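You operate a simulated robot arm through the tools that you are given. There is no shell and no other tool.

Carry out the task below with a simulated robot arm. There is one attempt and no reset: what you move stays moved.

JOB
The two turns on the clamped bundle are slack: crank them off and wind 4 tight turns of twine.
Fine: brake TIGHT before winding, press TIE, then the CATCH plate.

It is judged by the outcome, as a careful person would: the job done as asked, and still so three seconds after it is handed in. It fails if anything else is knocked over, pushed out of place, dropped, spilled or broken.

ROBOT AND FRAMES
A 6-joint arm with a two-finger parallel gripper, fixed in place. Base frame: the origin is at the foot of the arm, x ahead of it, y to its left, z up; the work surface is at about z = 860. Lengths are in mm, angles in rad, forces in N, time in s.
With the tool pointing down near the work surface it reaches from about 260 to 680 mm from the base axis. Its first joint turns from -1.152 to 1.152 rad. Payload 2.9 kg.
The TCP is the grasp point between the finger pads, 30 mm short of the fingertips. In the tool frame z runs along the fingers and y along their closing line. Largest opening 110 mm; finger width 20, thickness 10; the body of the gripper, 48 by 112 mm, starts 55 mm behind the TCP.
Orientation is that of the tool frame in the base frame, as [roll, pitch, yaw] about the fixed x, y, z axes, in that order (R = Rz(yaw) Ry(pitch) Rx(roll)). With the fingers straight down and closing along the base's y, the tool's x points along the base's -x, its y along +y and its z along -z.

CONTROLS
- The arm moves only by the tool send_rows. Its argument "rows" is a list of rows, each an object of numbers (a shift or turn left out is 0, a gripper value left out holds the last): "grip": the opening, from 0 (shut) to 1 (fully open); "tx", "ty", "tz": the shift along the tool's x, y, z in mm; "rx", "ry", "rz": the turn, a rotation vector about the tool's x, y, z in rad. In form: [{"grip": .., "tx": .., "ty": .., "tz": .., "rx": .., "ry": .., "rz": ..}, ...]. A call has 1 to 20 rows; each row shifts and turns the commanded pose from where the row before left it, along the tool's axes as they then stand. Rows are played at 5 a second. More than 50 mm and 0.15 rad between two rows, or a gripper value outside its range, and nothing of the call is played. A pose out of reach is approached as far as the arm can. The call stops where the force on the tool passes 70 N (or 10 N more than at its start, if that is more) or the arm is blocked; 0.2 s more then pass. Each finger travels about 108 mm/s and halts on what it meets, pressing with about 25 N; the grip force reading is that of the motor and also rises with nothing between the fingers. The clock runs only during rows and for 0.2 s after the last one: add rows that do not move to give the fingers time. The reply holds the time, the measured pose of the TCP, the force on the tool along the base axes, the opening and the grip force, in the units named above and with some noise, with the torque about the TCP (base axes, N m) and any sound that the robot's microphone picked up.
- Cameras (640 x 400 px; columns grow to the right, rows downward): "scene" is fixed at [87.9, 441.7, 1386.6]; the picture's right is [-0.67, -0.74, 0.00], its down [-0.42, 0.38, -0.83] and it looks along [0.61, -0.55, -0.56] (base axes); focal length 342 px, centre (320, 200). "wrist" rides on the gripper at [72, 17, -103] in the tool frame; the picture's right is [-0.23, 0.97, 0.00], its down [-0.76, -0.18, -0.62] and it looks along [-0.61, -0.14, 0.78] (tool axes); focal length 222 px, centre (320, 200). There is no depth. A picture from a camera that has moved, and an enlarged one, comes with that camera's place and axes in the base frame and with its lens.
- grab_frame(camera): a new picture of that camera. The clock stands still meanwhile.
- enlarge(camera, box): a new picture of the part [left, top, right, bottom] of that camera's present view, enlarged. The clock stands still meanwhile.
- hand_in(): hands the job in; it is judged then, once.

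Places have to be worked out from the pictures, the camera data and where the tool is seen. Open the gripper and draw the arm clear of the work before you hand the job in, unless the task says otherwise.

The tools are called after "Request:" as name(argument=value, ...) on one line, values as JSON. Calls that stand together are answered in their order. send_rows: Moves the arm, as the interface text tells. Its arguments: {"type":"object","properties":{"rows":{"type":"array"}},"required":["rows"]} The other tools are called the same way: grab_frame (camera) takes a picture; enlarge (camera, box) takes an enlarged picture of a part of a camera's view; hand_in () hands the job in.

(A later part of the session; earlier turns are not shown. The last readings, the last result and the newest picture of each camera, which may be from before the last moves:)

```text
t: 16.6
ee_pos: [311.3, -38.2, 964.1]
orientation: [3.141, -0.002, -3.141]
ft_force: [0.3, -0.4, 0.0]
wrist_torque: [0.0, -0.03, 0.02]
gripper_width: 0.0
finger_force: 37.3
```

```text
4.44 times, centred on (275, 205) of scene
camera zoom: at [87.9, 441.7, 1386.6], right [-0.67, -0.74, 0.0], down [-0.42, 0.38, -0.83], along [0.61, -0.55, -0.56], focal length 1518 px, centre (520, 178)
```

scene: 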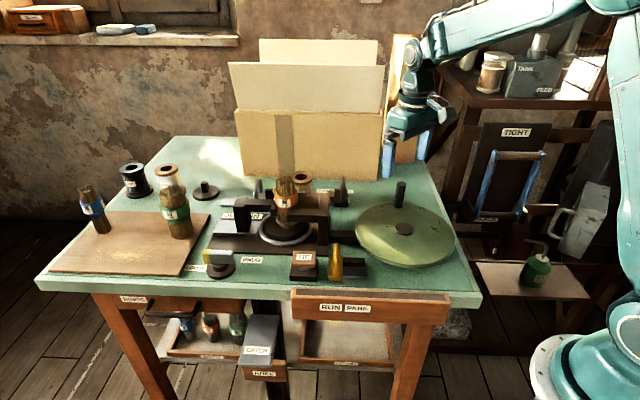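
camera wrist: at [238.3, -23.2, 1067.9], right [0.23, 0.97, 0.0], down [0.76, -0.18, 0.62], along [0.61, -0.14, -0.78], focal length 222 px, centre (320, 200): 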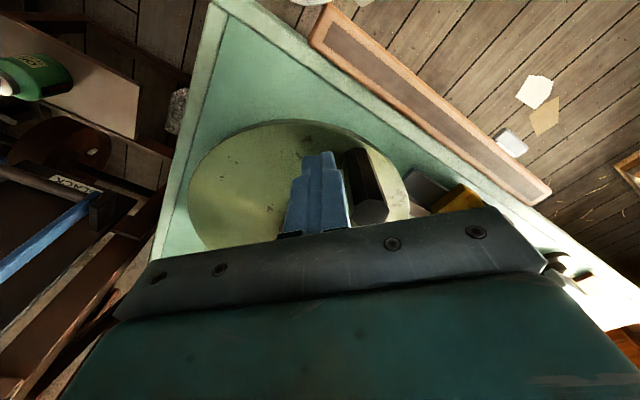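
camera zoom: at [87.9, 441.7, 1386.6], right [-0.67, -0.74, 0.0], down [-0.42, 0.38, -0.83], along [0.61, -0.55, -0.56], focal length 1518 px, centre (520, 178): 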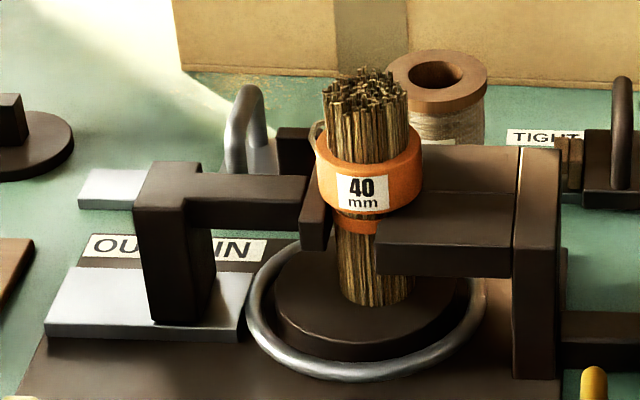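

The flyer is hidden at the back again and no twine crosses the bundle's front; by the view-corrected angles the post is at ≈ -225°, i.e. 180° off from where it started, so two turns are off. I back the fingers off the post, lift, and move to look at the back of the bundle and the brake.

Request:
send_rows(rows=[{"tx": 3, "ty": -8}, {"tz": -45}, {"tz": -45}, {"tz": -45}, {"tx": -45, "ty": 0}, {"tx": -45, "ty": -5}, {"tx": -45, "ty": -10}, {"tx": -20, "ty": -10}, {}])

Request:
grab_frame(camera="wrist")

Request:
grab_frame(camera="scene")

```text
t: 18.6
ee_pos: [464.9, -73.0, 1100.2]
orientation: [-3.141, 0.0, -3.141]
ft_force: [-0.1, -0.1, 0.8]
wrist_torque: [-0.03, 0.01, 0.01]
gripper_width: 0.1
finger_force: 37.3
```

```text
taken
camera wrist: at [392.3, -56.9, 1203.7], right [0.23, 0.97, 0.0], down [0.76, -0.18, 0.62], along [0.61, -0.14, -0.78], focal length 222 px, centre (320, 200)
```

wrist: 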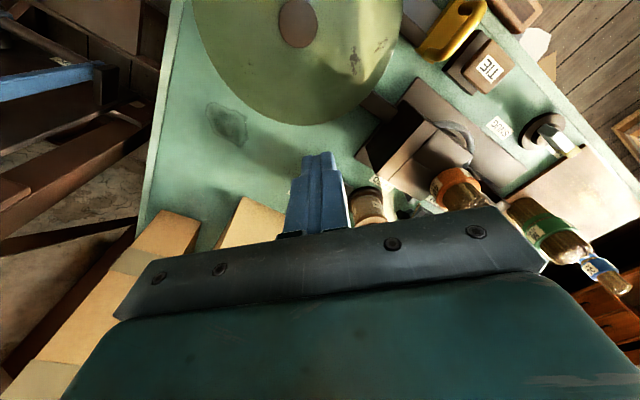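

```text
taken
```

scene: 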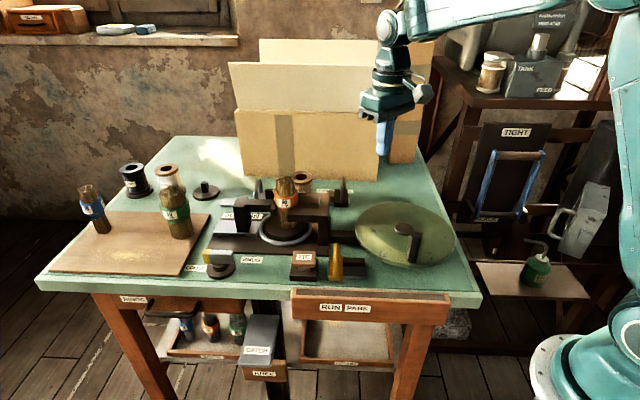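

The post now sits at the front of the wheel. I move higher over the clamp's right side to view the flyer behind the bundle and the brake from above.

Request:
send_rows(rows=[{"tx": -24, "ty": 18, "tz": -17}, {"tx": -24, "ty": 18, "tz": -17}, {"tx": -24, "ty": 18}, {"tx": -24, "ty": 18}, {}])

Request:
grab_frame(camera="wrist")

Request:
enlarge(camera="wrist", box=[330, 60, 490, 190])

Request:
enlarge(camera="wrist", box=[200, 60, 340, 190])

```text
t: 19.8
ee_pos: [560.6, -2.1, 1133.3]
orientation: [3.142, 0.0, -3.141]
ft_force: [-0.3, 0.1, 0.4]
wrist_torque: [0.02, -0.04, 0.02]
gripper_width: 0.0
finger_force: 37.8
```

```text
taken
camera wrist: at [487.3, 14.7, 1236.7], right [0.23, 0.97, 0.0], down [0.76, -0.18, 0.62], along [0.61, -0.14, -0.78], focal length 222 px, centre (320, 200)
```

wrist: 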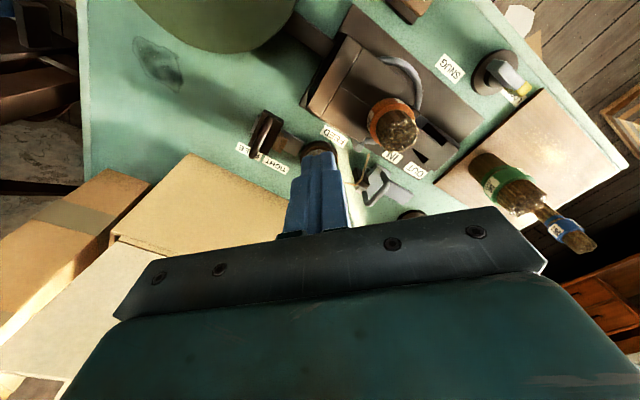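

```text
3.08 times, centred on (410, 125) of wrist
camera zoom: at [487.3, 14.7, 1236.7], right [0.23, 0.97, 0.0], down [0.76, -0.18, 0.62], along [0.61, -0.14, -0.78], focal length 684 px, centre (43, 431)
```

zoom: 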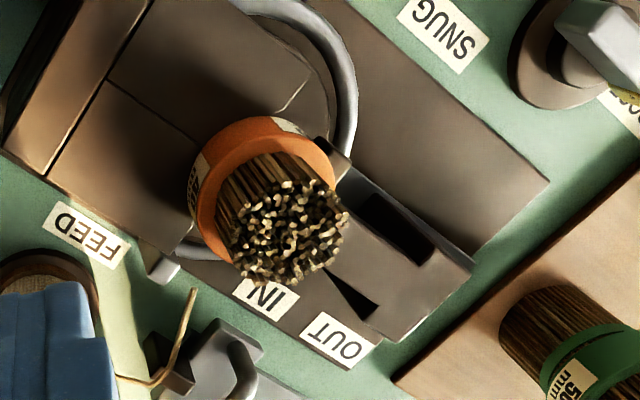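

```text
3.08 times, centred on (270, 125) of wrist
camera zoom: at [487.3, 14.7, 1236.7], right [0.23, 0.97, 0.0], down [0.76, -0.18, 0.62], along [0.61, -0.14, -0.78], focal length 684 px, centre (474, 431)
```

zoom: 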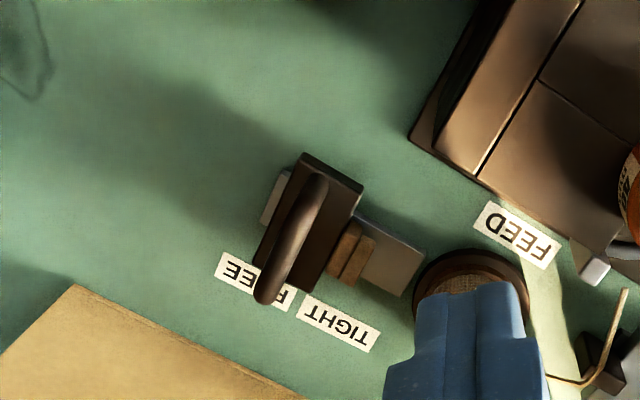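

The labels read FEED IN/OUT on the silver slide (it is IN) and TIGHT/FREE on the brake (it is FREE). I enlarge the area behind the bundle to see the twine's path and the flyer's upright.

Request:
enlarge(camera="wrist", box=[340, 120, 420, 190])

Request:
enlarge(camera="wrist", box=[350, 180, 420, 215])

Request:
enlarge(camera="scene", box=[265, 175, 315, 215])

```text
5.71 times, centred on (380, 155) of wrist
camera zoom: at [487.3, 14.7, 1236.7], right [0.23, 0.97, 0.0], down [0.76, -0.18, 0.62], along [0.61, -0.14, -0.78], focal length 1269 px, centre (-23, 457)
```

zoom: 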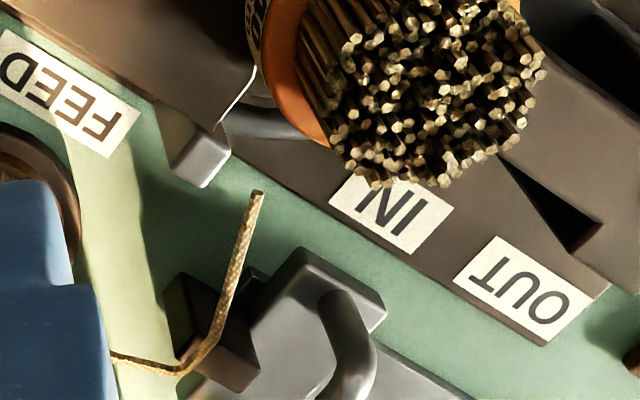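

```text
9.14 times, centred on (385, 198) of wrist
camera zoom: at [487.3, 14.7, 1236.7], right [0.23, 0.97, 0.0], down [0.76, -0.18, 0.62], along [0.61, -0.14, -0.78], focal length 2031 px, centre (-274, 223)
```

zoom: 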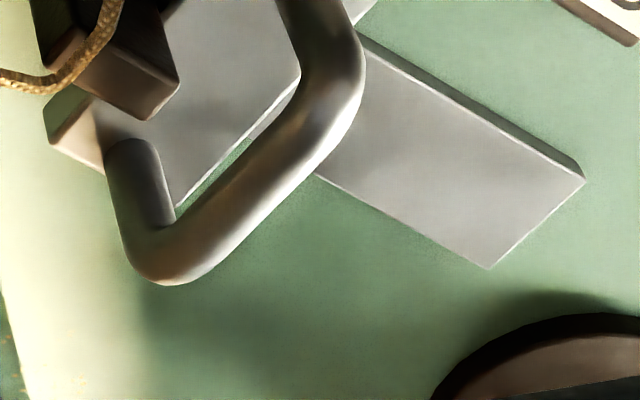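

```text
10.00 times, centred on (290, 195) of scene
camera zoom: at [87.9, 441.7, 1386.6], right [-0.67, -0.74, 0.0], down [-0.42, 0.38, -0.83], along [0.61, -0.55, -0.56], focal length 3416 px, centre (620, 250)
```

zoom: 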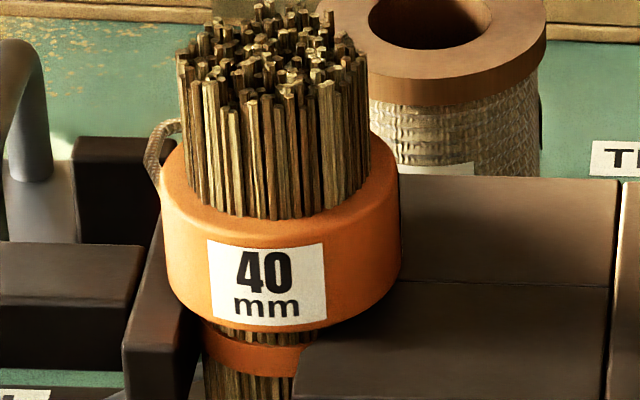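

The flyer's upright stands just behind the bundle with only a short direct strand to it, so the old turns are off. Next the brake: I move over it at (602,-102), turn the tool 45° so the fingers close along the slide, and open partly.

Request:
send_rows(rows=[{"tx": -13.8, "ty": -33.3, "grip": 0.45}, {"tx": -13.8, "ty": -33.3}, {"tx": -13.8, "ty": -33.3}, {"rz": 0.131}, {"rz": 0.131}, {"rz": 0.131}, {"rz": 0.131}, {"rz": 0.131}, {"rz": 0.13}, {}])

Request:
grab_frame(camera="wrist")

Request:
grab_frame(camera="scene")

```text
t: 22.0
ee_pos: [600.5, -101.6, 1131.6]
orientation: [3.141, -0.001, 2.355]
ft_force: [0.3, -0.3, 0.2]
wrist_torque: [0.01, -0.01, -0.01]
gripper_width: 49.4
finger_force: 0.1
```

```text
taken
camera wrist: at [561.3, -39.6, 1235.3], right [0.85, 0.53, 0.0], down [0.41, -0.66, 0.62], along [0.33, -0.53, -0.78], focal length 222 px, centre (320, 200)
```

wrist: 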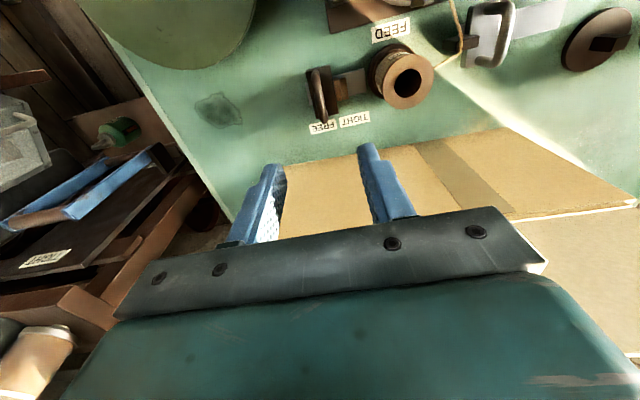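

```text
taken
```

scene: 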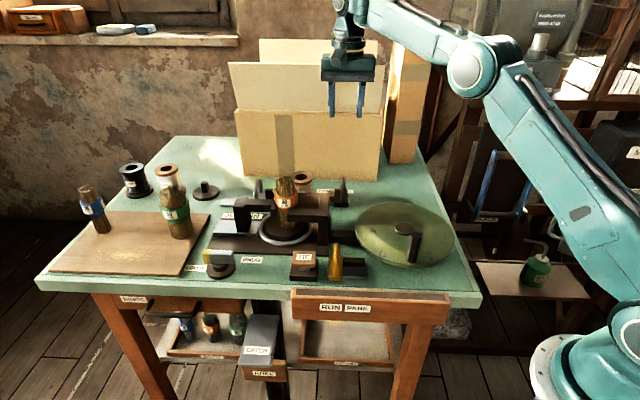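

The brake, spool and feed are all in the wrist view now. I enlarge the brake to measure the handle.

Request:
enlarge(camera="wrist", box=[280, 30, 440, 140])

Request:
enlarge(camera="scene", box=[290, 160, 360, 220])

```text
3.64 times, centred on (360, 85) of wrist
camera zoom: at [561.3, -39.6, 1235.3], right [0.85, 0.53, 0.0], down [0.41, -0.66, 0.62], along [0.33, -0.53, -0.78], focal length 808 px, centre (174, 618)
```

zoom: 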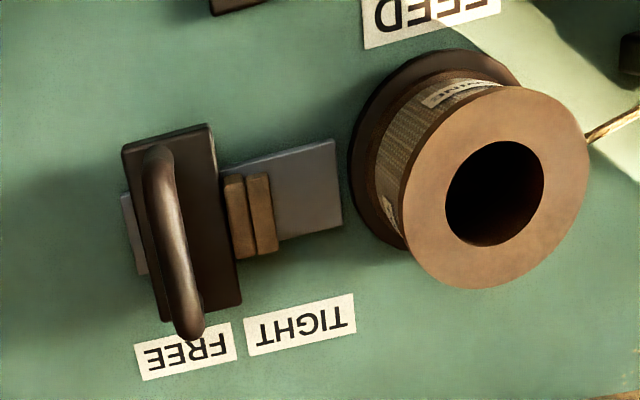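

```text
6.67 times, centred on (325, 190) of scene
camera zoom: at [87.9, 441.7, 1386.6], right [-0.67, -0.74, 0.0], down [-0.42, 0.38, -0.83], along [0.61, -0.55, -0.56], focal length 2277 px, centre (287, 267)
```

zoom: 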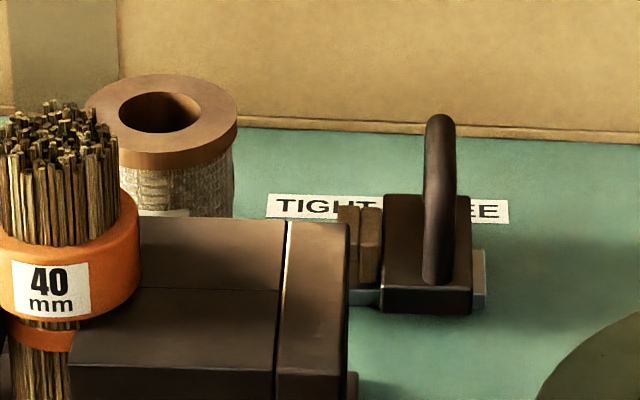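

The handle's arch bar is centred near (603,-104), top z≈944, with the spool top at z≈947, so the gripper body will clear it. I descend over the bar to TCP z≈930 in two stages.

Request:
send_rows(rows=[{"tz": 45}, {"tz": 45}, {"tz": 40}, {}])

Request:
grab_frame(camera="wrist")

Request:
enlarge(camera="scene", box=[290, 120, 390, 220])

```text
t: 23.0
ee_pos: [603.2, -102.2, 1002.9]
orientation: [3.141, -0.001, 2.357]
ft_force: [0.8, 0.8, 0.7]
wrist_torque: [-0.02, -0.01, 0.01]
gripper_width: 49.5
finger_force: 0.0
```

```text
taken
camera wrist: at [563.0, -39.6, 1106.4], right [0.85, 0.53, 0.0], down [0.41, -0.66, 0.62], along [0.33, -0.53, -0.78], focal length 222 px, centre (320, 200)
```

wrist: 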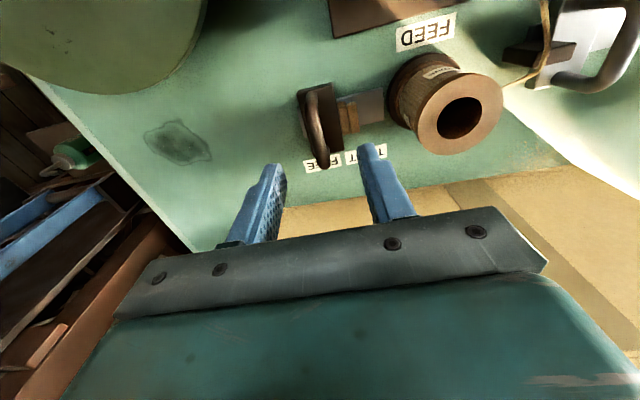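

```text
4.00 times, centred on (340, 170) of scene
camera zoom: at [87.9, 441.7, 1386.6], right [-0.67, -0.74, 0.0], down [-0.42, 0.38, -0.83], along [0.61, -0.55, -0.56], focal length 1366 px, centre (240, 320)
```

zoom: 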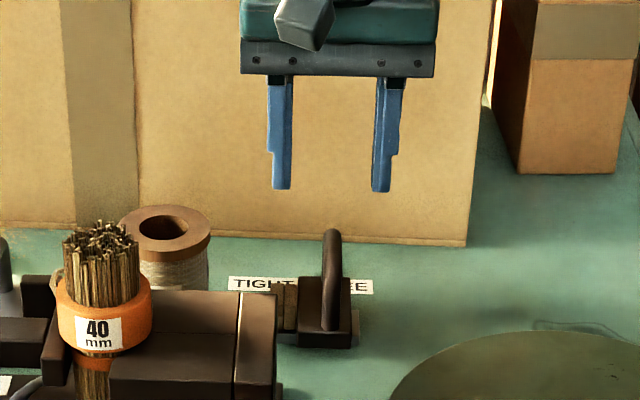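

The fingers are centred over the bar in both views. I shift 7 mm toward the bar's middle, descend to z≈930, and close on it.

Request:
send_rows(rows=[{"tx": 7, "tz": 30}, {"tz": 30}, {"tz": 13}, {}])

Request:
enlarge(camera="scene", box=[290, 120, 390, 220])

Request:
enlarge(camera="wrist", box=[230, 80, 420, 230])

```text
t: 24.0
ee_pos: [595.6, -96.5, 928.3]
orientation: [3.141, 0.0, 2.357]
ft_force: [0.0, -0.3, -0.2]
wrist_torque: [0.0, 0.01, 0.01]
gripper_width: 49.6
finger_force: 0.2
```

```text
4.00 times, centred on (340, 170) of scene
camera zoom: at [87.9, 441.7, 1386.6], right [-0.67, -0.74, 0.0], down [-0.42, 0.38, -0.83], along [0.61, -0.55, -0.56], focal length 1366 px, centre (240, 320)
```

zoom: 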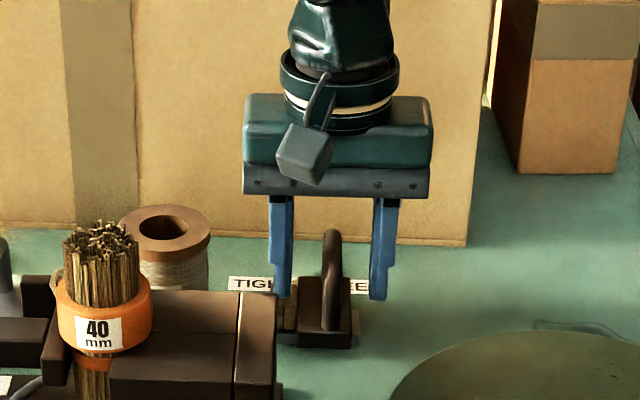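

```text
2.67 times, centred on (325, 155) of wrist
camera zoom: at [555.5, -35.0, 1032.3], right [0.85, 0.53, 0.0], down [0.41, -0.66, 0.62], along [0.33, -0.53, -0.78], focal length 592 px, centre (307, 320)
```

zoom: 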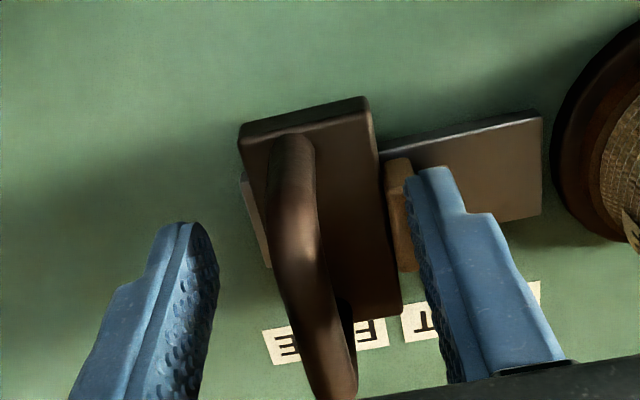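

The bar is between the fingers. I close on it.

Request:
send_rows(rows=[{"grip": 0.2}, {"grip": 0.0}, {}, {}])

```text
t: 25.0
ee_pos: [595.9, -96.4, 929.8]
orientation: [-3.14, 0.001, 2.356]
ft_force: [-1.1, -1.0, -1.6]
wrist_torque: [-0.14, -0.14, -0.04]
gripper_width: 11.6
finger_force: 45.1
```

The bar (11.6 mm) is held with almost no side force. I slide it along +tool y (toward TIGHT) in small steps, letting it stop when it meets the spool.

Request:
send_rows(rows=[{"ty": 5}, {"ty": 5}, {"ty": 5}, {"ty": 5}, {}])

Request:
enlarge(camera="wrist", box=[230, 60, 450, 230])

```text
t: 26.2
ee_pos: [609.6, -81.1, 929.8]
orientation: [3.141, 0.003, 2.356]
ft_force: [4.3, -4.1, -7.6]
wrist_torque: [-0.7, -0.67, 0.05]
gripper_width: 11.8
finger_force: 45.3
```

```text
2.35 times, centred on (340, 145) of wrist
camera zoom: at [570.8, -19.5, 1032.5], right [0.85, 0.53, 0.0], down [0.41, -0.66, 0.62], along [0.33, -0.53, -0.78], focal length 523 px, centre (273, 329)
```

zoom: 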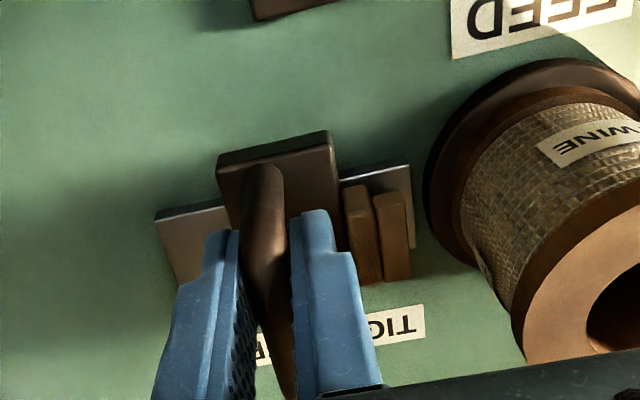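

The carriage slides easily; the shoe still has a gap to the spool. I continue in smaller steps.

Request:
send_rows(rows=[{"ty": 4}, {"ty": 4}, {"ty": 4}, {}])

Request:
enlarge(camera="wrist", box=[230, 60, 450, 230])

```text
t: 27.2
ee_pos: [618.7, -73.5, 931.2]
orientation: [-3.14, 0.0, 2.356]
ft_force: [6.1, -6.0, -9.3]
wrist_torque: [-0.44, -0.47, -0.09]
gripper_width: 11.6
finger_force: 45.3
```

```text
2.35 times, centred on (340, 145) of wrist
camera zoom: at [579.4, -11.2, 1032.6], right [0.85, 0.53, 0.0], down [0.41, -0.66, 0.62], along [0.33, -0.53, -0.78], focal length 523 px, centre (273, 329)
```

zoom: 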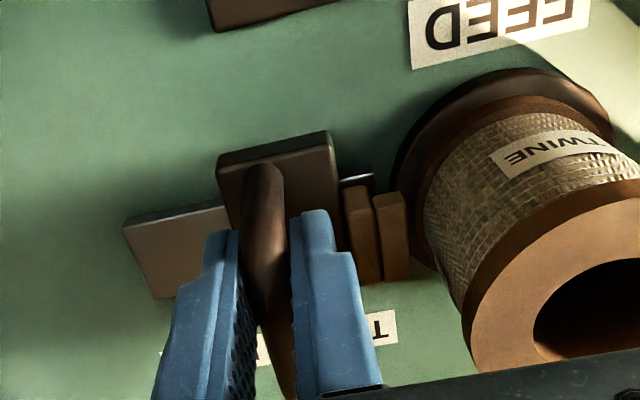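

Travel so far is ~32 mm and the shoe is almost at the spool. I keep nudging until the slide stops.

Request:
send_rows(rows=[{"ty": 3}, {"ty": 3}, {}])

Request:
enlarge(camera="wrist", box=[230, 60, 450, 230])

```text
t: 28.0
ee_pos: [623.9, -68.8, 928.6]
orientation: [3.14, 0.001, 2.357]
ft_force: [8.4, -6.3, -10.7]
wrist_torque: [-0.33, -0.37, -0.1]
gripper_width: 11.8
finger_force: 44.4
```

```text
2.35 times, centred on (340, 145) of wrist
camera zoom: at [583.8, -6.7, 1032.6], right [0.85, 0.53, 0.0], down [0.41, -0.66, 0.62], along [0.33, -0.53, -0.78], focal length 523 px, centre (273, 329)
```

zoom: 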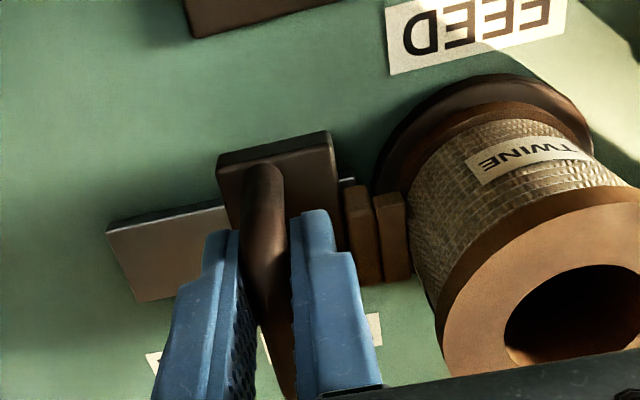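

Still sliding without resistance; a sliver of track remains. A little further.

Request:
send_rows(rows=[{"ty": 2.5}, {"ty": 2.5}, {}])

Request:
enlarge(camera="wrist", box=[230, 60, 450, 230])

```text
t: 28.8
ee_pos: [625.3, -67.2, 929.6]
orientation: [-3.139, -0.002, 2.357]
ft_force: [-2.4, -6.4, -4.7]
wrist_torque: [-0.14, -0.13, -0.03]
gripper_width: 11.5
finger_force: 45.6
```

```text
2.35 times, centred on (340, 145) of wrist
camera zoom: at [587.0, -3.8, 1032.7], right [0.85, 0.53, 0.0], down [0.41, -0.66, 0.62], along [0.33, -0.53, -0.78], focal length 523 px, centre (273, 329)
```

zoom: 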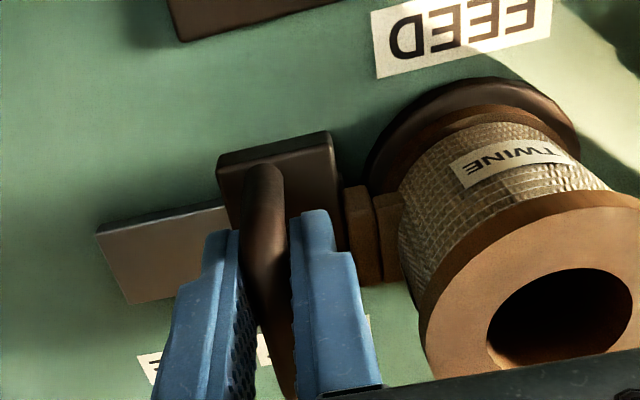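

The u-force has turned against me (~6 N) and the carriage has stopped with the shoe on the spool: about 41 mm of travel. One small extra push to confirm the stop, then I release.

Request:
send_rows(rows=[{"ty": 2.5}, {}])

```text
t: 29.4
ee_pos: [627.5, -66.0, 930.7]
orientation: [-3.14, -0.003, 2.352]
ft_force: [-15.7, -15.5, 3.3]
wrist_torque: [0.08, 0.44, 0.11]
gripper_width: 11.7
finger_force: 44.1
```

Force rose to ~22 N with little motion: firmly at the TIGHT stop. I open and rise straight up.

Request:
send_rows(rows=[{"grip": 0.45}, {}, {"tz": -40}, {"tz": -45}, {"tz": -45}, {"tz": -45}, {}])

Request:
enlarge(camera="scene", box=[225, 150, 385, 250])

Request:
grab_frame(camera="wrist")

```text
t: 31.0
ee_pos: [626.4, -69.0, 1107.1]
orientation: [3.141, 0.0, 2.358]
ft_force: [-0.5, -0.1, 0.5]
wrist_torque: [0.01, -0.01, 0.02]
gripper_width: 49.6
finger_force: 0.2
```

```text
4.00 times, centred on (305, 200) of scene
camera zoom: at [87.9, 441.7, 1386.6], right [-0.67, -0.74, 0.0], down [-0.42, 0.38, -0.83], along [0.61, -0.55, -0.56], focal length 1366 px, centre (380, 200)
```

zoom: 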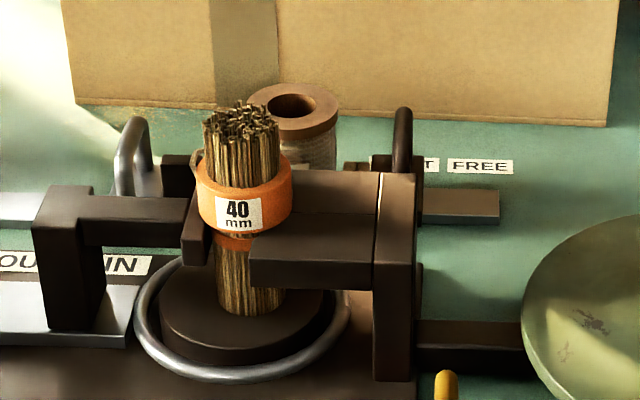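

```text
taken
camera wrist: at [588.0, -6.0, 1209.7], right [0.85, 0.53, 0.0], down [0.41, -0.66, 0.62], along [0.33, -0.53, -0.78], focal length 222 px, centre (320, 200)
```

wrist: 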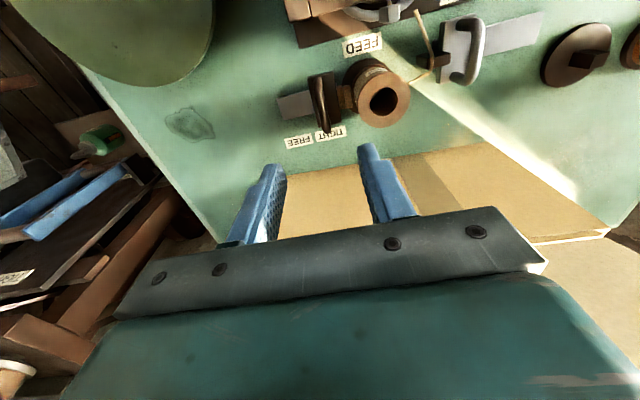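

The brake now sits at TIGHT with the shoe on the spool. I turn the tool back, close the fingers, and travel to just behind the post for counter-clockwise pushing (post ≈135°, fingers to ≈100°, i.e. (373,9)).

Request:
send_rows(rows=[{"rz": -0.131, "grip": 0.0}, {"rz": -0.131}, {"rz": -0.131}, {"rz": -0.131}, {"rz": -0.131}, {"rz": -0.13}, {"tx": 42, "ty": 13}, {"tx": 42, "ty": 13}, {"tx": 42, "ty": 13}, {"tx": 42, "ty": 13}, {"tx": 42, "ty": 13}, {"tx": 42, "ty": 13}, {}])

Request:
grab_frame(camera="wrist")

Request:
enlarge(camera="scene", box=[340, 130, 470, 270])

```text
t: 33.8
ee_pos: [375.5, 13.4, 1101.6]
orientation: [-3.141, 0.0, 3.141]
ft_force: [0.0, -0.4, -0.3]
wrist_torque: [-0.02, -0.01, 0.0]
gripper_width: 0.0
finger_force: 25.1
```

```text
taken
camera wrist: at [302.6, 29.7, 1204.5], right [0.23, 0.97, 0.0], down [0.76, -0.18, 0.62], along [0.61, -0.14, -0.78], focal length 222 px, centre (320, 200)
```

wrist: 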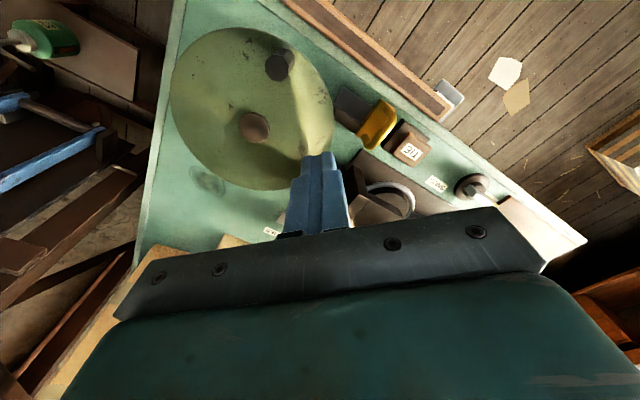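

```text
2.86 times, centred on (405, 200) of scene
camera zoom: at [87.9, 441.7, 1386.6], right [-0.67, -0.74, 0.0], down [-0.42, 0.38, -0.83], along [0.61, -0.55, -0.56], focal length 976 px, centre (77, 200)
```

zoom: 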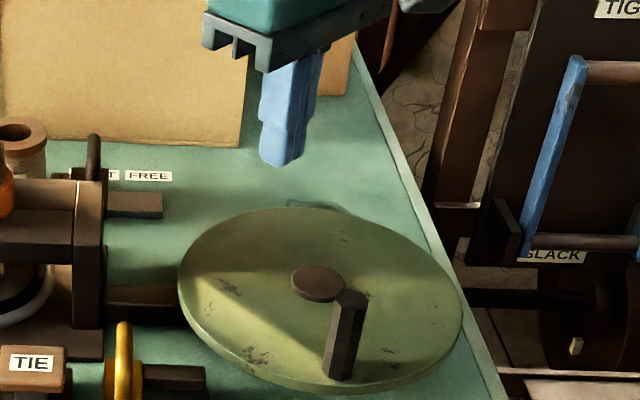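

From here I fix hub ≈ (387,-76) and post ≈ 134.6° (R≈90). I lower behind it and begin pushing counter-clockwise, checking the resistance with the brake on.

Request:
send_rows(rows=[{"tz": 45}, {"tz": 45}, {"tz": 35}, {"tz": 13}, {"tx": 3.3, "ty": -3.2}, {"tx": 14.8, "ty": -4.0}, {"tx": 13.9, "ty": -6.5}, {"tx": 12.6, "ty": -8.8}, {}])

Request:
enlarge(camera="scene", box=[340, 130, 470, 270])

Request:
enlarge(camera="scene", box=[225, 160, 325, 250])

```text
t: 35.8
ee_pos: [330.2, -7.8, 967.3]
orientation: [3.141, 0.0, -3.141]
ft_force: [0.4, 1.1, -0.5]
wrist_torque: [0.02, 0.0, 0.0]
gripper_width: 0.0
finger_force: 25.4
```

```text
2.86 times, centred on (405, 200) of scene
camera zoom: at [87.9, 441.7, 1386.6], right [-0.67, -0.74, 0.0], down [-0.42, 0.38, -0.83], along [0.61, -0.55, -0.56], focal length 976 px, centre (77, 200)
```

zoom: 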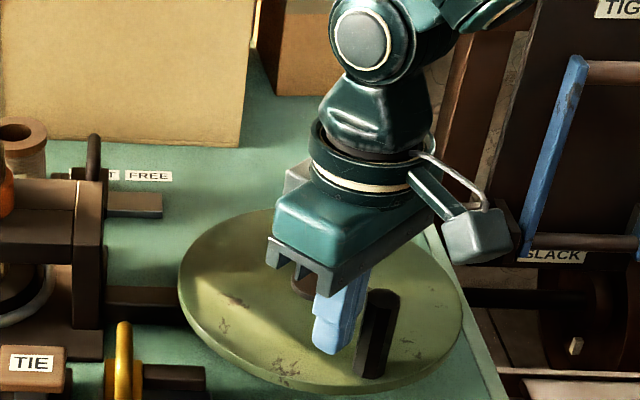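

```text
4.44 times, centred on (275, 205) of scene
camera zoom: at [87.9, 441.7, 1386.6], right [-0.67, -0.74, 0.0], down [-0.42, 0.38, -0.83], along [0.61, -0.55, -0.56], focal length 1518 px, centre (520, 178)
```

zoom: 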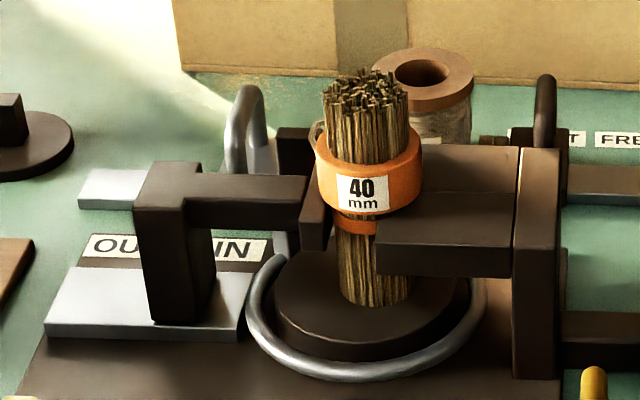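

The post moves ahead of the fingers with only ~1 N. I continue counter-clockwise to pusher angle 230°.

Request:
send_rows(rows=[{"tx": 10.1, "ty": -12.1}, {"tx": 8.8, "ty": -12.6}, {"tx": 6.5, "ty": -13.9}, {"tx": 4.0, "ty": -14.8}, {"tx": 1.3, "ty": -15.3}, {"tx": -1.3, "ty": -15.3}, {"tx": -4.0, "ty": -14.8}, {"tx": -6.5, "ty": -13.9}, {"tx": -8.8, "ty": -12.6}, {"tx": -10.8, "ty": -10.8}, {}])

Request:
enlarge(camera="scene", box=[340, 130, 470, 270])

Request:
enlarge(camera="scene", box=[225, 160, 325, 250])

Request:
grab_frame(camera="wrist")

```text
t: 38.2
ee_pos: [332.4, -146.9, 965.8]
orientation: [3.141, -0.001, 3.14]
ft_force: [-0.5, -1.0, -0.1]
wrist_torque: [0.03, 0.05, 0.03]
gripper_width: 0.0
finger_force: 24.8
```

```text
2.86 times, centred on (405, 200) of scene
camera zoom: at [87.9, 441.6, 1386.6], right [-0.67, -0.74, 0.0], down [-0.42, 0.38, -0.83], along [0.61, -0.55, -0.56], focal length 976 px, centre (77, 200)
```

zoom: 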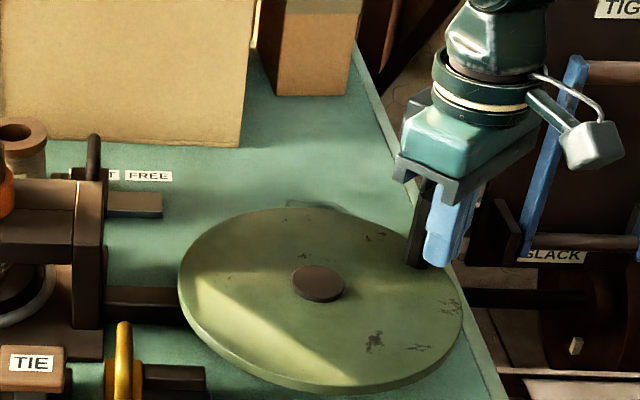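

```text
4.44 times, centred on (275, 205) of scene
camera zoom: at [87.9, 441.6, 1386.6], right [-0.67, -0.74, 0.0], down [-0.42, 0.38, -0.83], along [0.61, -0.55, -0.56], focal length 1518 px, centre (520, 178)
```

zoom: 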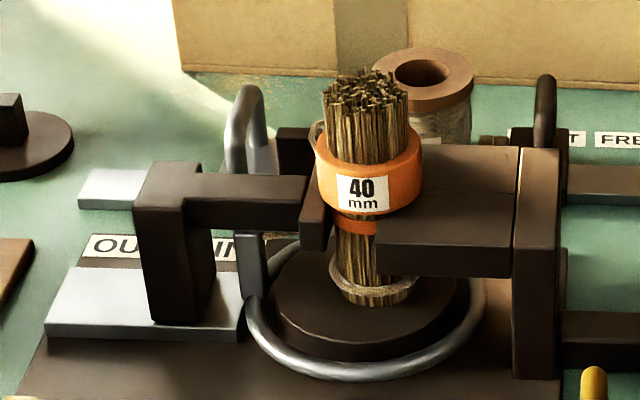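

```text
taken
camera wrist: at [259.6, -130.0, 1069.6], right [0.23, 0.97, 0.0], down [0.76, -0.18, 0.62], along [0.61, -0.14, -0.78], focal length 222 px, centre (320, 200)
```

wrist: 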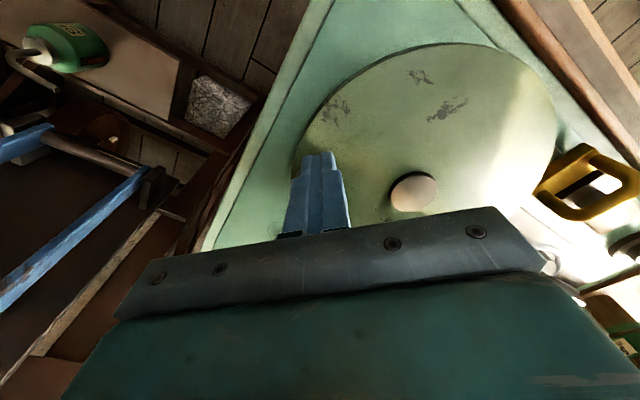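

Winding works and the new turns lie close to the bundle; post ≈ 248°, i.e. about 1.26 turns on. I continue to pusher angle 350°.

Request:
send_rows(rows=[{"tx": -11.1, "ty": -5.8}, {"tx": -13.9, "ty": -6.5}, {"tx": -14.8, "ty": -4.0}, {"tx": -15.3, "ty": -1.3}, {"tx": -15.3, "ty": 1.3}, {"tx": -14.8, "ty": 4.0}, {"tx": -13.9, "ty": 6.5}, {"tx": -12.6, "ty": 8.8}, {"tx": -10.8, "ty": 10.8}, {"tx": -8.8, "ty": 12.6}, {"tx": -6.5, "ty": 13.9}, {"tx": -4.0, "ty": 14.8}, {}])

Request:
enlarge(camera="scene", box=[340, 130, 470, 270])

Request:
enlarge(camera="scene", box=[225, 160, 325, 250])

Request:
grab_frame(camera="wrist")

```text
t: 41.0
ee_pos: [475.0, -90.3, 965.2]
orientation: [-3.141, 0.001, -3.141]
ft_force: [0.3, 0.5, 0.6]
wrist_torque: [-0.01, -0.01, 0.03]
gripper_width: 0.1
finger_force: 24.5
```

```text
2.86 times, centred on (405, 200) of scene
camera zoom: at [87.9, 441.7, 1386.6], right [-0.67, -0.74, 0.0], down [-0.42, 0.38, -0.83], along [0.61, -0.55, -0.56], focal length 976 px, centre (77, 200)
```

zoom: 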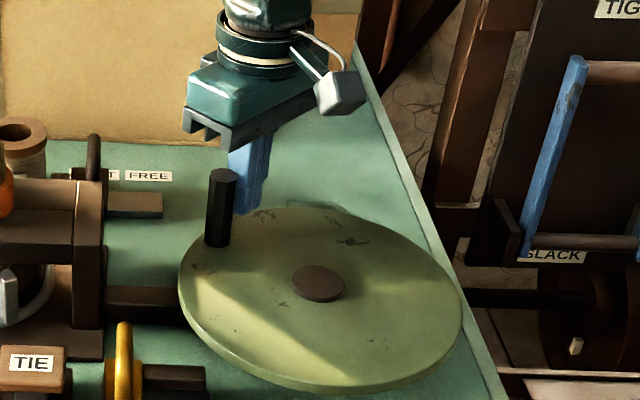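

```text
4.44 times, centred on (275, 205) of scene
camera zoom: at [87.9, 441.7, 1386.6], right [-0.67, -0.74, 0.0], down [-0.42, 0.38, -0.83], along [0.61, -0.55, -0.56], focal length 1518 px, centre (520, 178)
```

zoom: 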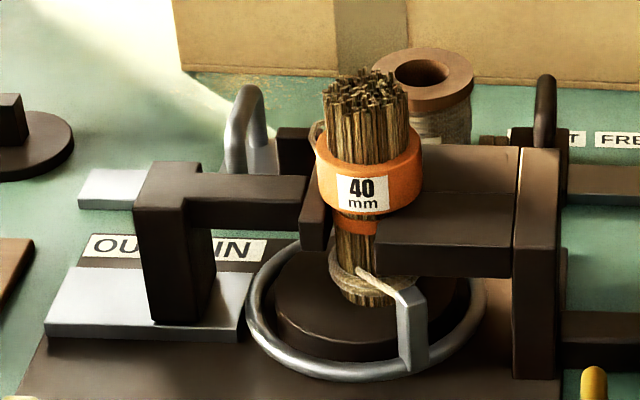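

```text
taken
camera wrist: at [401.5, -74.1, 1068.8], right [0.23, 0.97, 0.0], down [0.76, -0.18, 0.62], along [0.61, -0.14, -0.78], focal length 222 px, centre (320, 200)
```

wrist: 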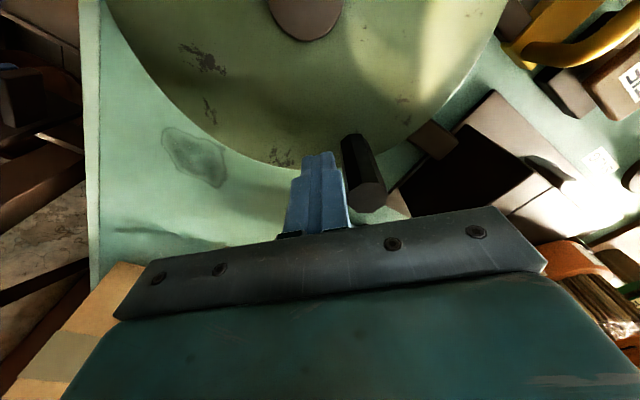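

Post ≈ 366°: about 2.6 turns on, matching the flyer at front-right. I continue to pusher angle 450°.

Request:
send_rows(rows=[{"tx": -0.5, "ty": 13.8}, {"tx": 1.3, "ty": 15.3}, {"tx": 4.0, "ty": 14.8}, {"tx": 6.5, "ty": 13.9}, {"tx": 8.8, "ty": 12.6}, {"tx": 10.8, "ty": 10.8}, {"tx": 12.6, "ty": 8.8}, {"tx": 13.9, "ty": 6.5}, {"tx": 14.8, "ty": 4.0}, {"tx": 15.3, "ty": 1.3}, {}])

Request:
enlarge(camera="scene", box=[340, 130, 470, 270])

Request:
enlarge(camera="scene", box=[225, 160, 325, 250])

Request:
grab_frame(camera="wrist")

```text
t: 43.4
ee_pos: [384.9, 12.1, 965.2]
orientation: [-3.139, -0.001, 3.141]
ft_force: [-0.2, 0.1, 0.0]
wrist_torque: [-0.01, 0.01, 0.02]
gripper_width: 0.1
finger_force: 24.7
```

```text
2.86 times, centred on (405, 200) of scene
camera zoom: at [87.9, 441.7, 1386.6], right [-0.67, -0.74, 0.0], down [-0.42, 0.38, -0.83], along [0.61, -0.55, -0.56], focal length 976 px, centre (77, 200)
```

zoom: 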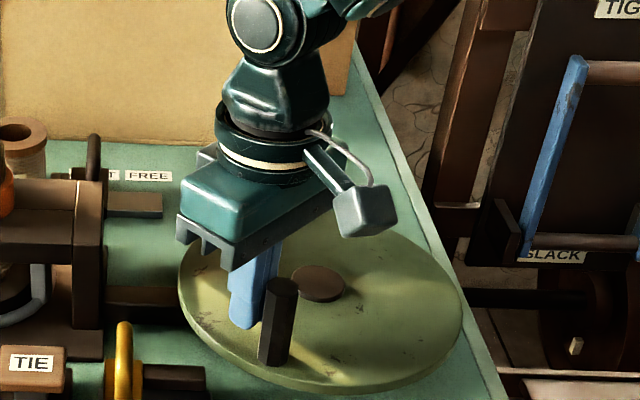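

```text
4.44 times, centred on (275, 205) of scene
camera zoom: at [87.9, 441.7, 1386.6], right [-0.67, -0.74, 0.0], down [-0.42, 0.38, -0.83], along [0.61, -0.55, -0.56], focal length 1518 px, centre (520, 178)
```

zoom: 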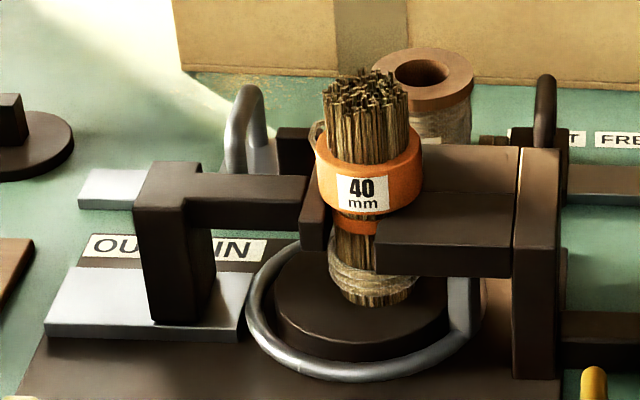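

```text
taken
camera wrist: at [312.4, 28.0, 1068.2], right [0.23, 0.97, 0.0], down [0.76, -0.18, 0.62], along [0.61, -0.14, -0.78], focal length 222 px, centre (320, 200)
```

wrist: 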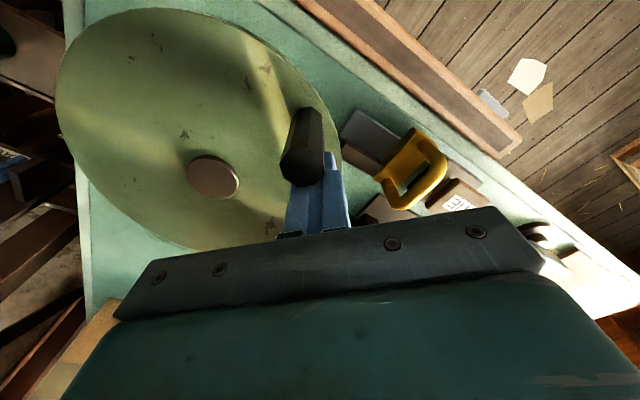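

Post ≈ 468.6°, ~3.7 turns on, with the flyer at the right. I push slowly on toward 4.0 turns (post ≈ 495°).

Request:
send_rows(rows=[{"tx": 12.7, "ty": -1.9}, {"tx": 5.2, "ty": -1.2}, {"tx": 5.2, "ty": -1.3}, {"tx": 5.0, "ty": -1.9}, {"tx": 5.1, "ty": -1.9}, {}])

Request:
enlarge(camera="wrist", box=[100, 20, 400, 210])

Request:
enlarge(camera="scene", box=[225, 160, 325, 250])

Request:
enlarge(camera="scene", box=[340, 130, 470, 270])

```text
t: 44.8
ee_pos: [353.6, 5.8, 966.6]
orientation: [-3.141, -0.001, -3.141]
ft_force: [0.3, -0.6, 0.7]
wrist_torque: [-0.01, -0.04, -0.02]
gripper_width: 0.0
finger_force: 25.1
```

```text
2.11 times, centred on (250, 115) of wrist
camera zoom: at [280.1, 20.6, 1069.5], right [0.23, 0.97, 0.0], down [0.76, -0.18, 0.62], along [0.61, -0.14, -0.78], focal length 468 px, centre (467, 379)
```

zoom: 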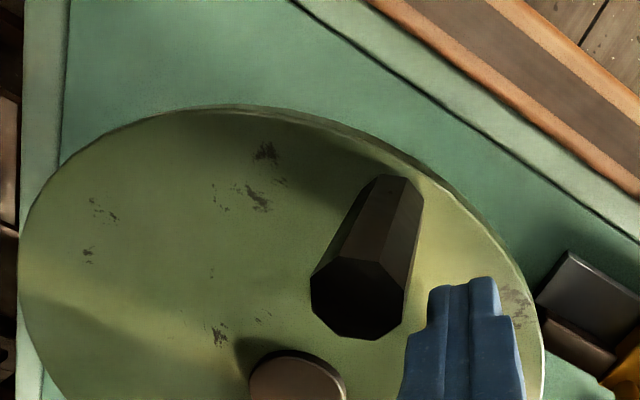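

```text
4.44 times, centred on (275, 205) of scene
camera zoom: at [87.9, 441.7, 1386.6], right [-0.67, -0.74, 0.0], down [-0.42, 0.38, -0.83], along [0.61, -0.55, -0.56], focal length 1518 px, centre (520, 178)
```

zoom: 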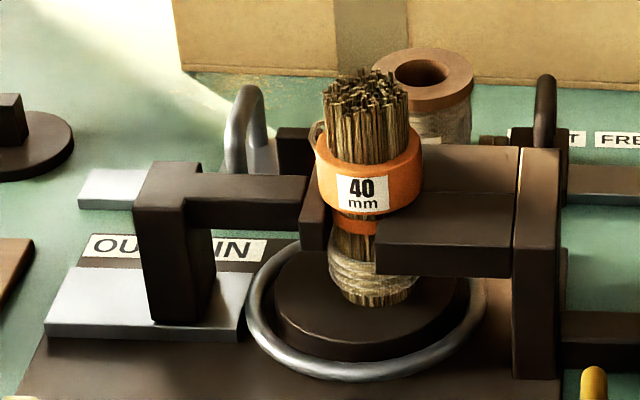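

```text
2.86 times, centred on (405, 200) of scene
camera zoom: at [87.9, 441.7, 1386.6], right [-0.67, -0.74, 0.0], down [-0.42, 0.38, -0.83], along [0.61, -0.55, -0.56], focal length 976 px, centre (77, 200)
```

zoom: 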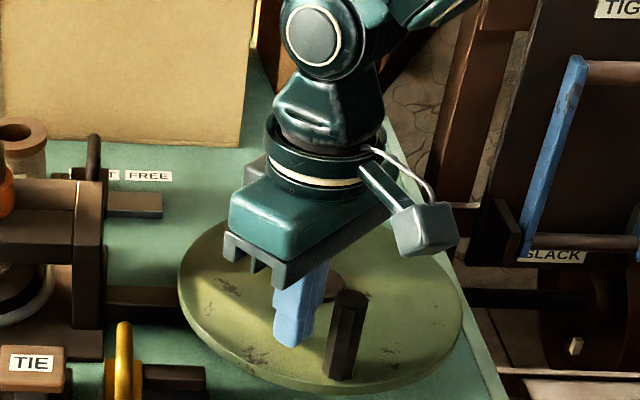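

The post coasted slightly ahead of the fingers and now stands at ≈135.5°, exactly where it was at zero turns, i.e. one full crank turn = 4 turns. I zoom on the coil to count.

Request:
enlarge(camera="scene", box=[270, 200, 340, 245])

Request:
enlarge(camera="scene", box=[290, 205, 325, 235])

```text
8.89 times, centred on (305, 222) of scene
camera zoom: at [87.9, 441.7, 1386.6], right [-0.67, -0.74, 0.0], down [-0.42, 0.38, -0.83], along [0.61, -0.55, -0.56], focal length 3036 px, centre (453, 0)
```

zoom: 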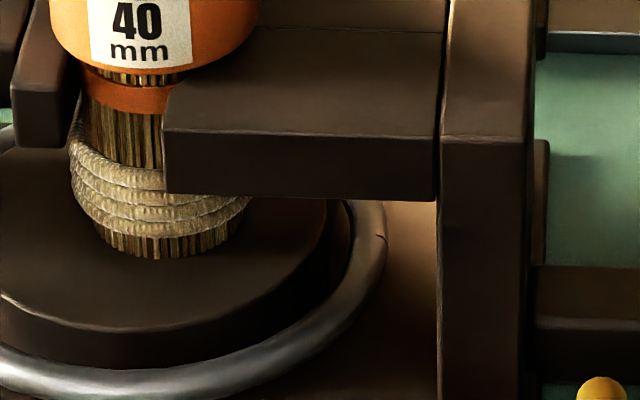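

```text
13.33 times, centred on (308, 220) of scene
camera zoom: at [87.9, 441.7, 1386.6], right [-0.67, -0.74, 0.0], down [-0.42, 0.38, -0.83], along [0.61, -0.55, -0.56], focal length 4554 px, centre (487, -67)
```

zoom: 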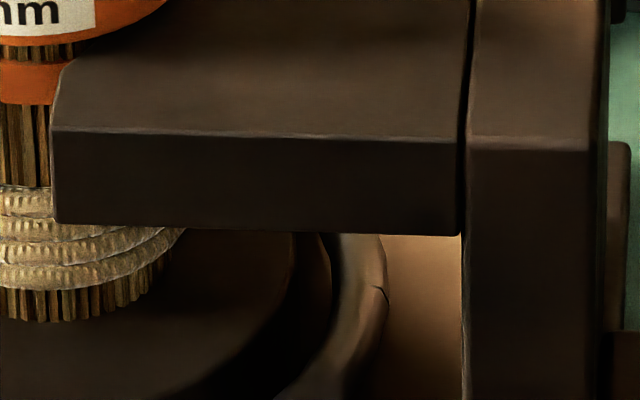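

Four close-lying turns are visible and the count matches the crank angle. I lift off the wheel and move over the TIE block at about (476,131), top z≈910.

Request:
send_rows(rows=[{"tx": -3, "ty": 1}, {"tz": -45}, {"tz": -48}, {"tx": -30, "ty": 31}, {"tx": -30, "ty": 31}, {"tx": -30, "ty": 31}, {"tx": -29, "ty": 31}, {}])

Request:
grab_frame(camera="wrist")

Request:
grab_frame(camera="scene")

```text
t: 46.6
ee_pos: [474.0, 131.8, 1058.6]
orientation: [-3.142, -0.001, -3.141]
ft_force: [0.0, -0.2, 0.4]
wrist_torque: [-0.01, -0.01, 0.03]
gripper_width: 0.0
finger_force: 24.1
```

```text
taken
camera wrist: at [401.8, 148.2, 1162.9], right [0.23, 0.97, 0.0], down [0.76, -0.18, 0.62], along [0.61, -0.14, -0.78], focal length 222 px, centre (320, 200)
```

wrist: 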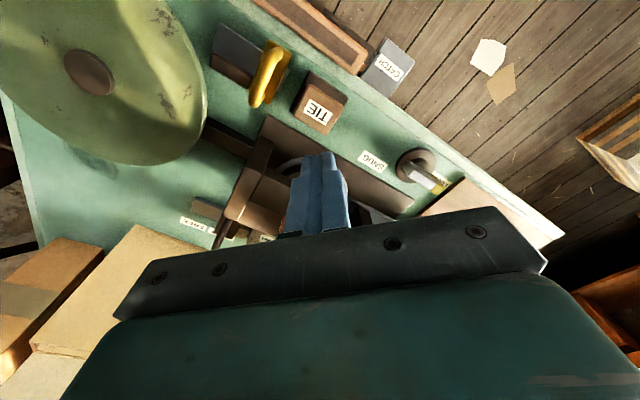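

```text
taken
```

scene: 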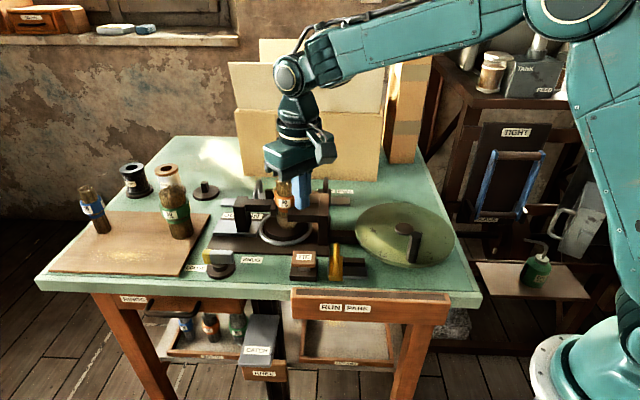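

TIE appears right where expected in the wrist view; I enlarge to centre on it precisely.

Request:
enlarge(camera="wrist", box=[240, 30, 440, 180])

Request:
enlarge(camera="scene", box=[280, 235, 350, 290])

```text
2.67 times, centred on (340, 105) of wrist
camera zoom: at [401.8, 148.2, 1162.9], right [0.23, 0.97, 0.0], down [0.76, -0.18, 0.62], along [0.61, -0.14, -0.78], focal length 592 px, centre (267, 453)
```

zoom: 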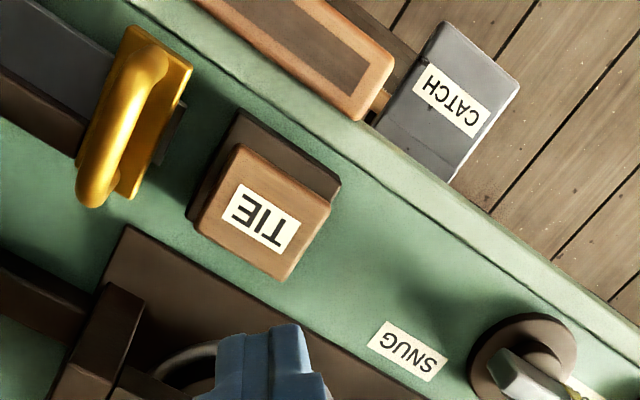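

```text
7.27 times, centred on (315, 262) of scene
camera zoom: at [87.9, 441.7, 1386.6], right [-0.67, -0.74, 0.0], down [-0.42, 0.38, -0.83], along [0.61, -0.55, -0.56], focal length 2484 px, centre (356, -254)
```

zoom: 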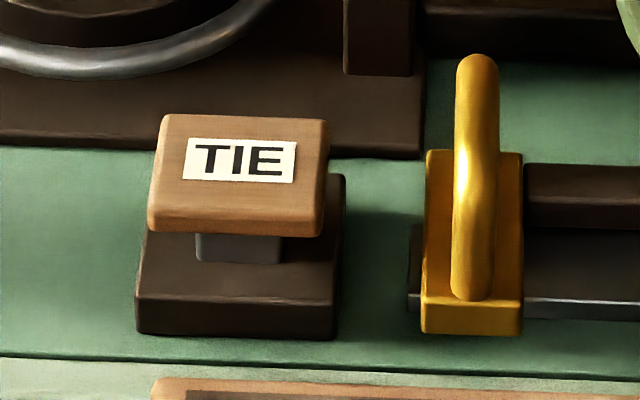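

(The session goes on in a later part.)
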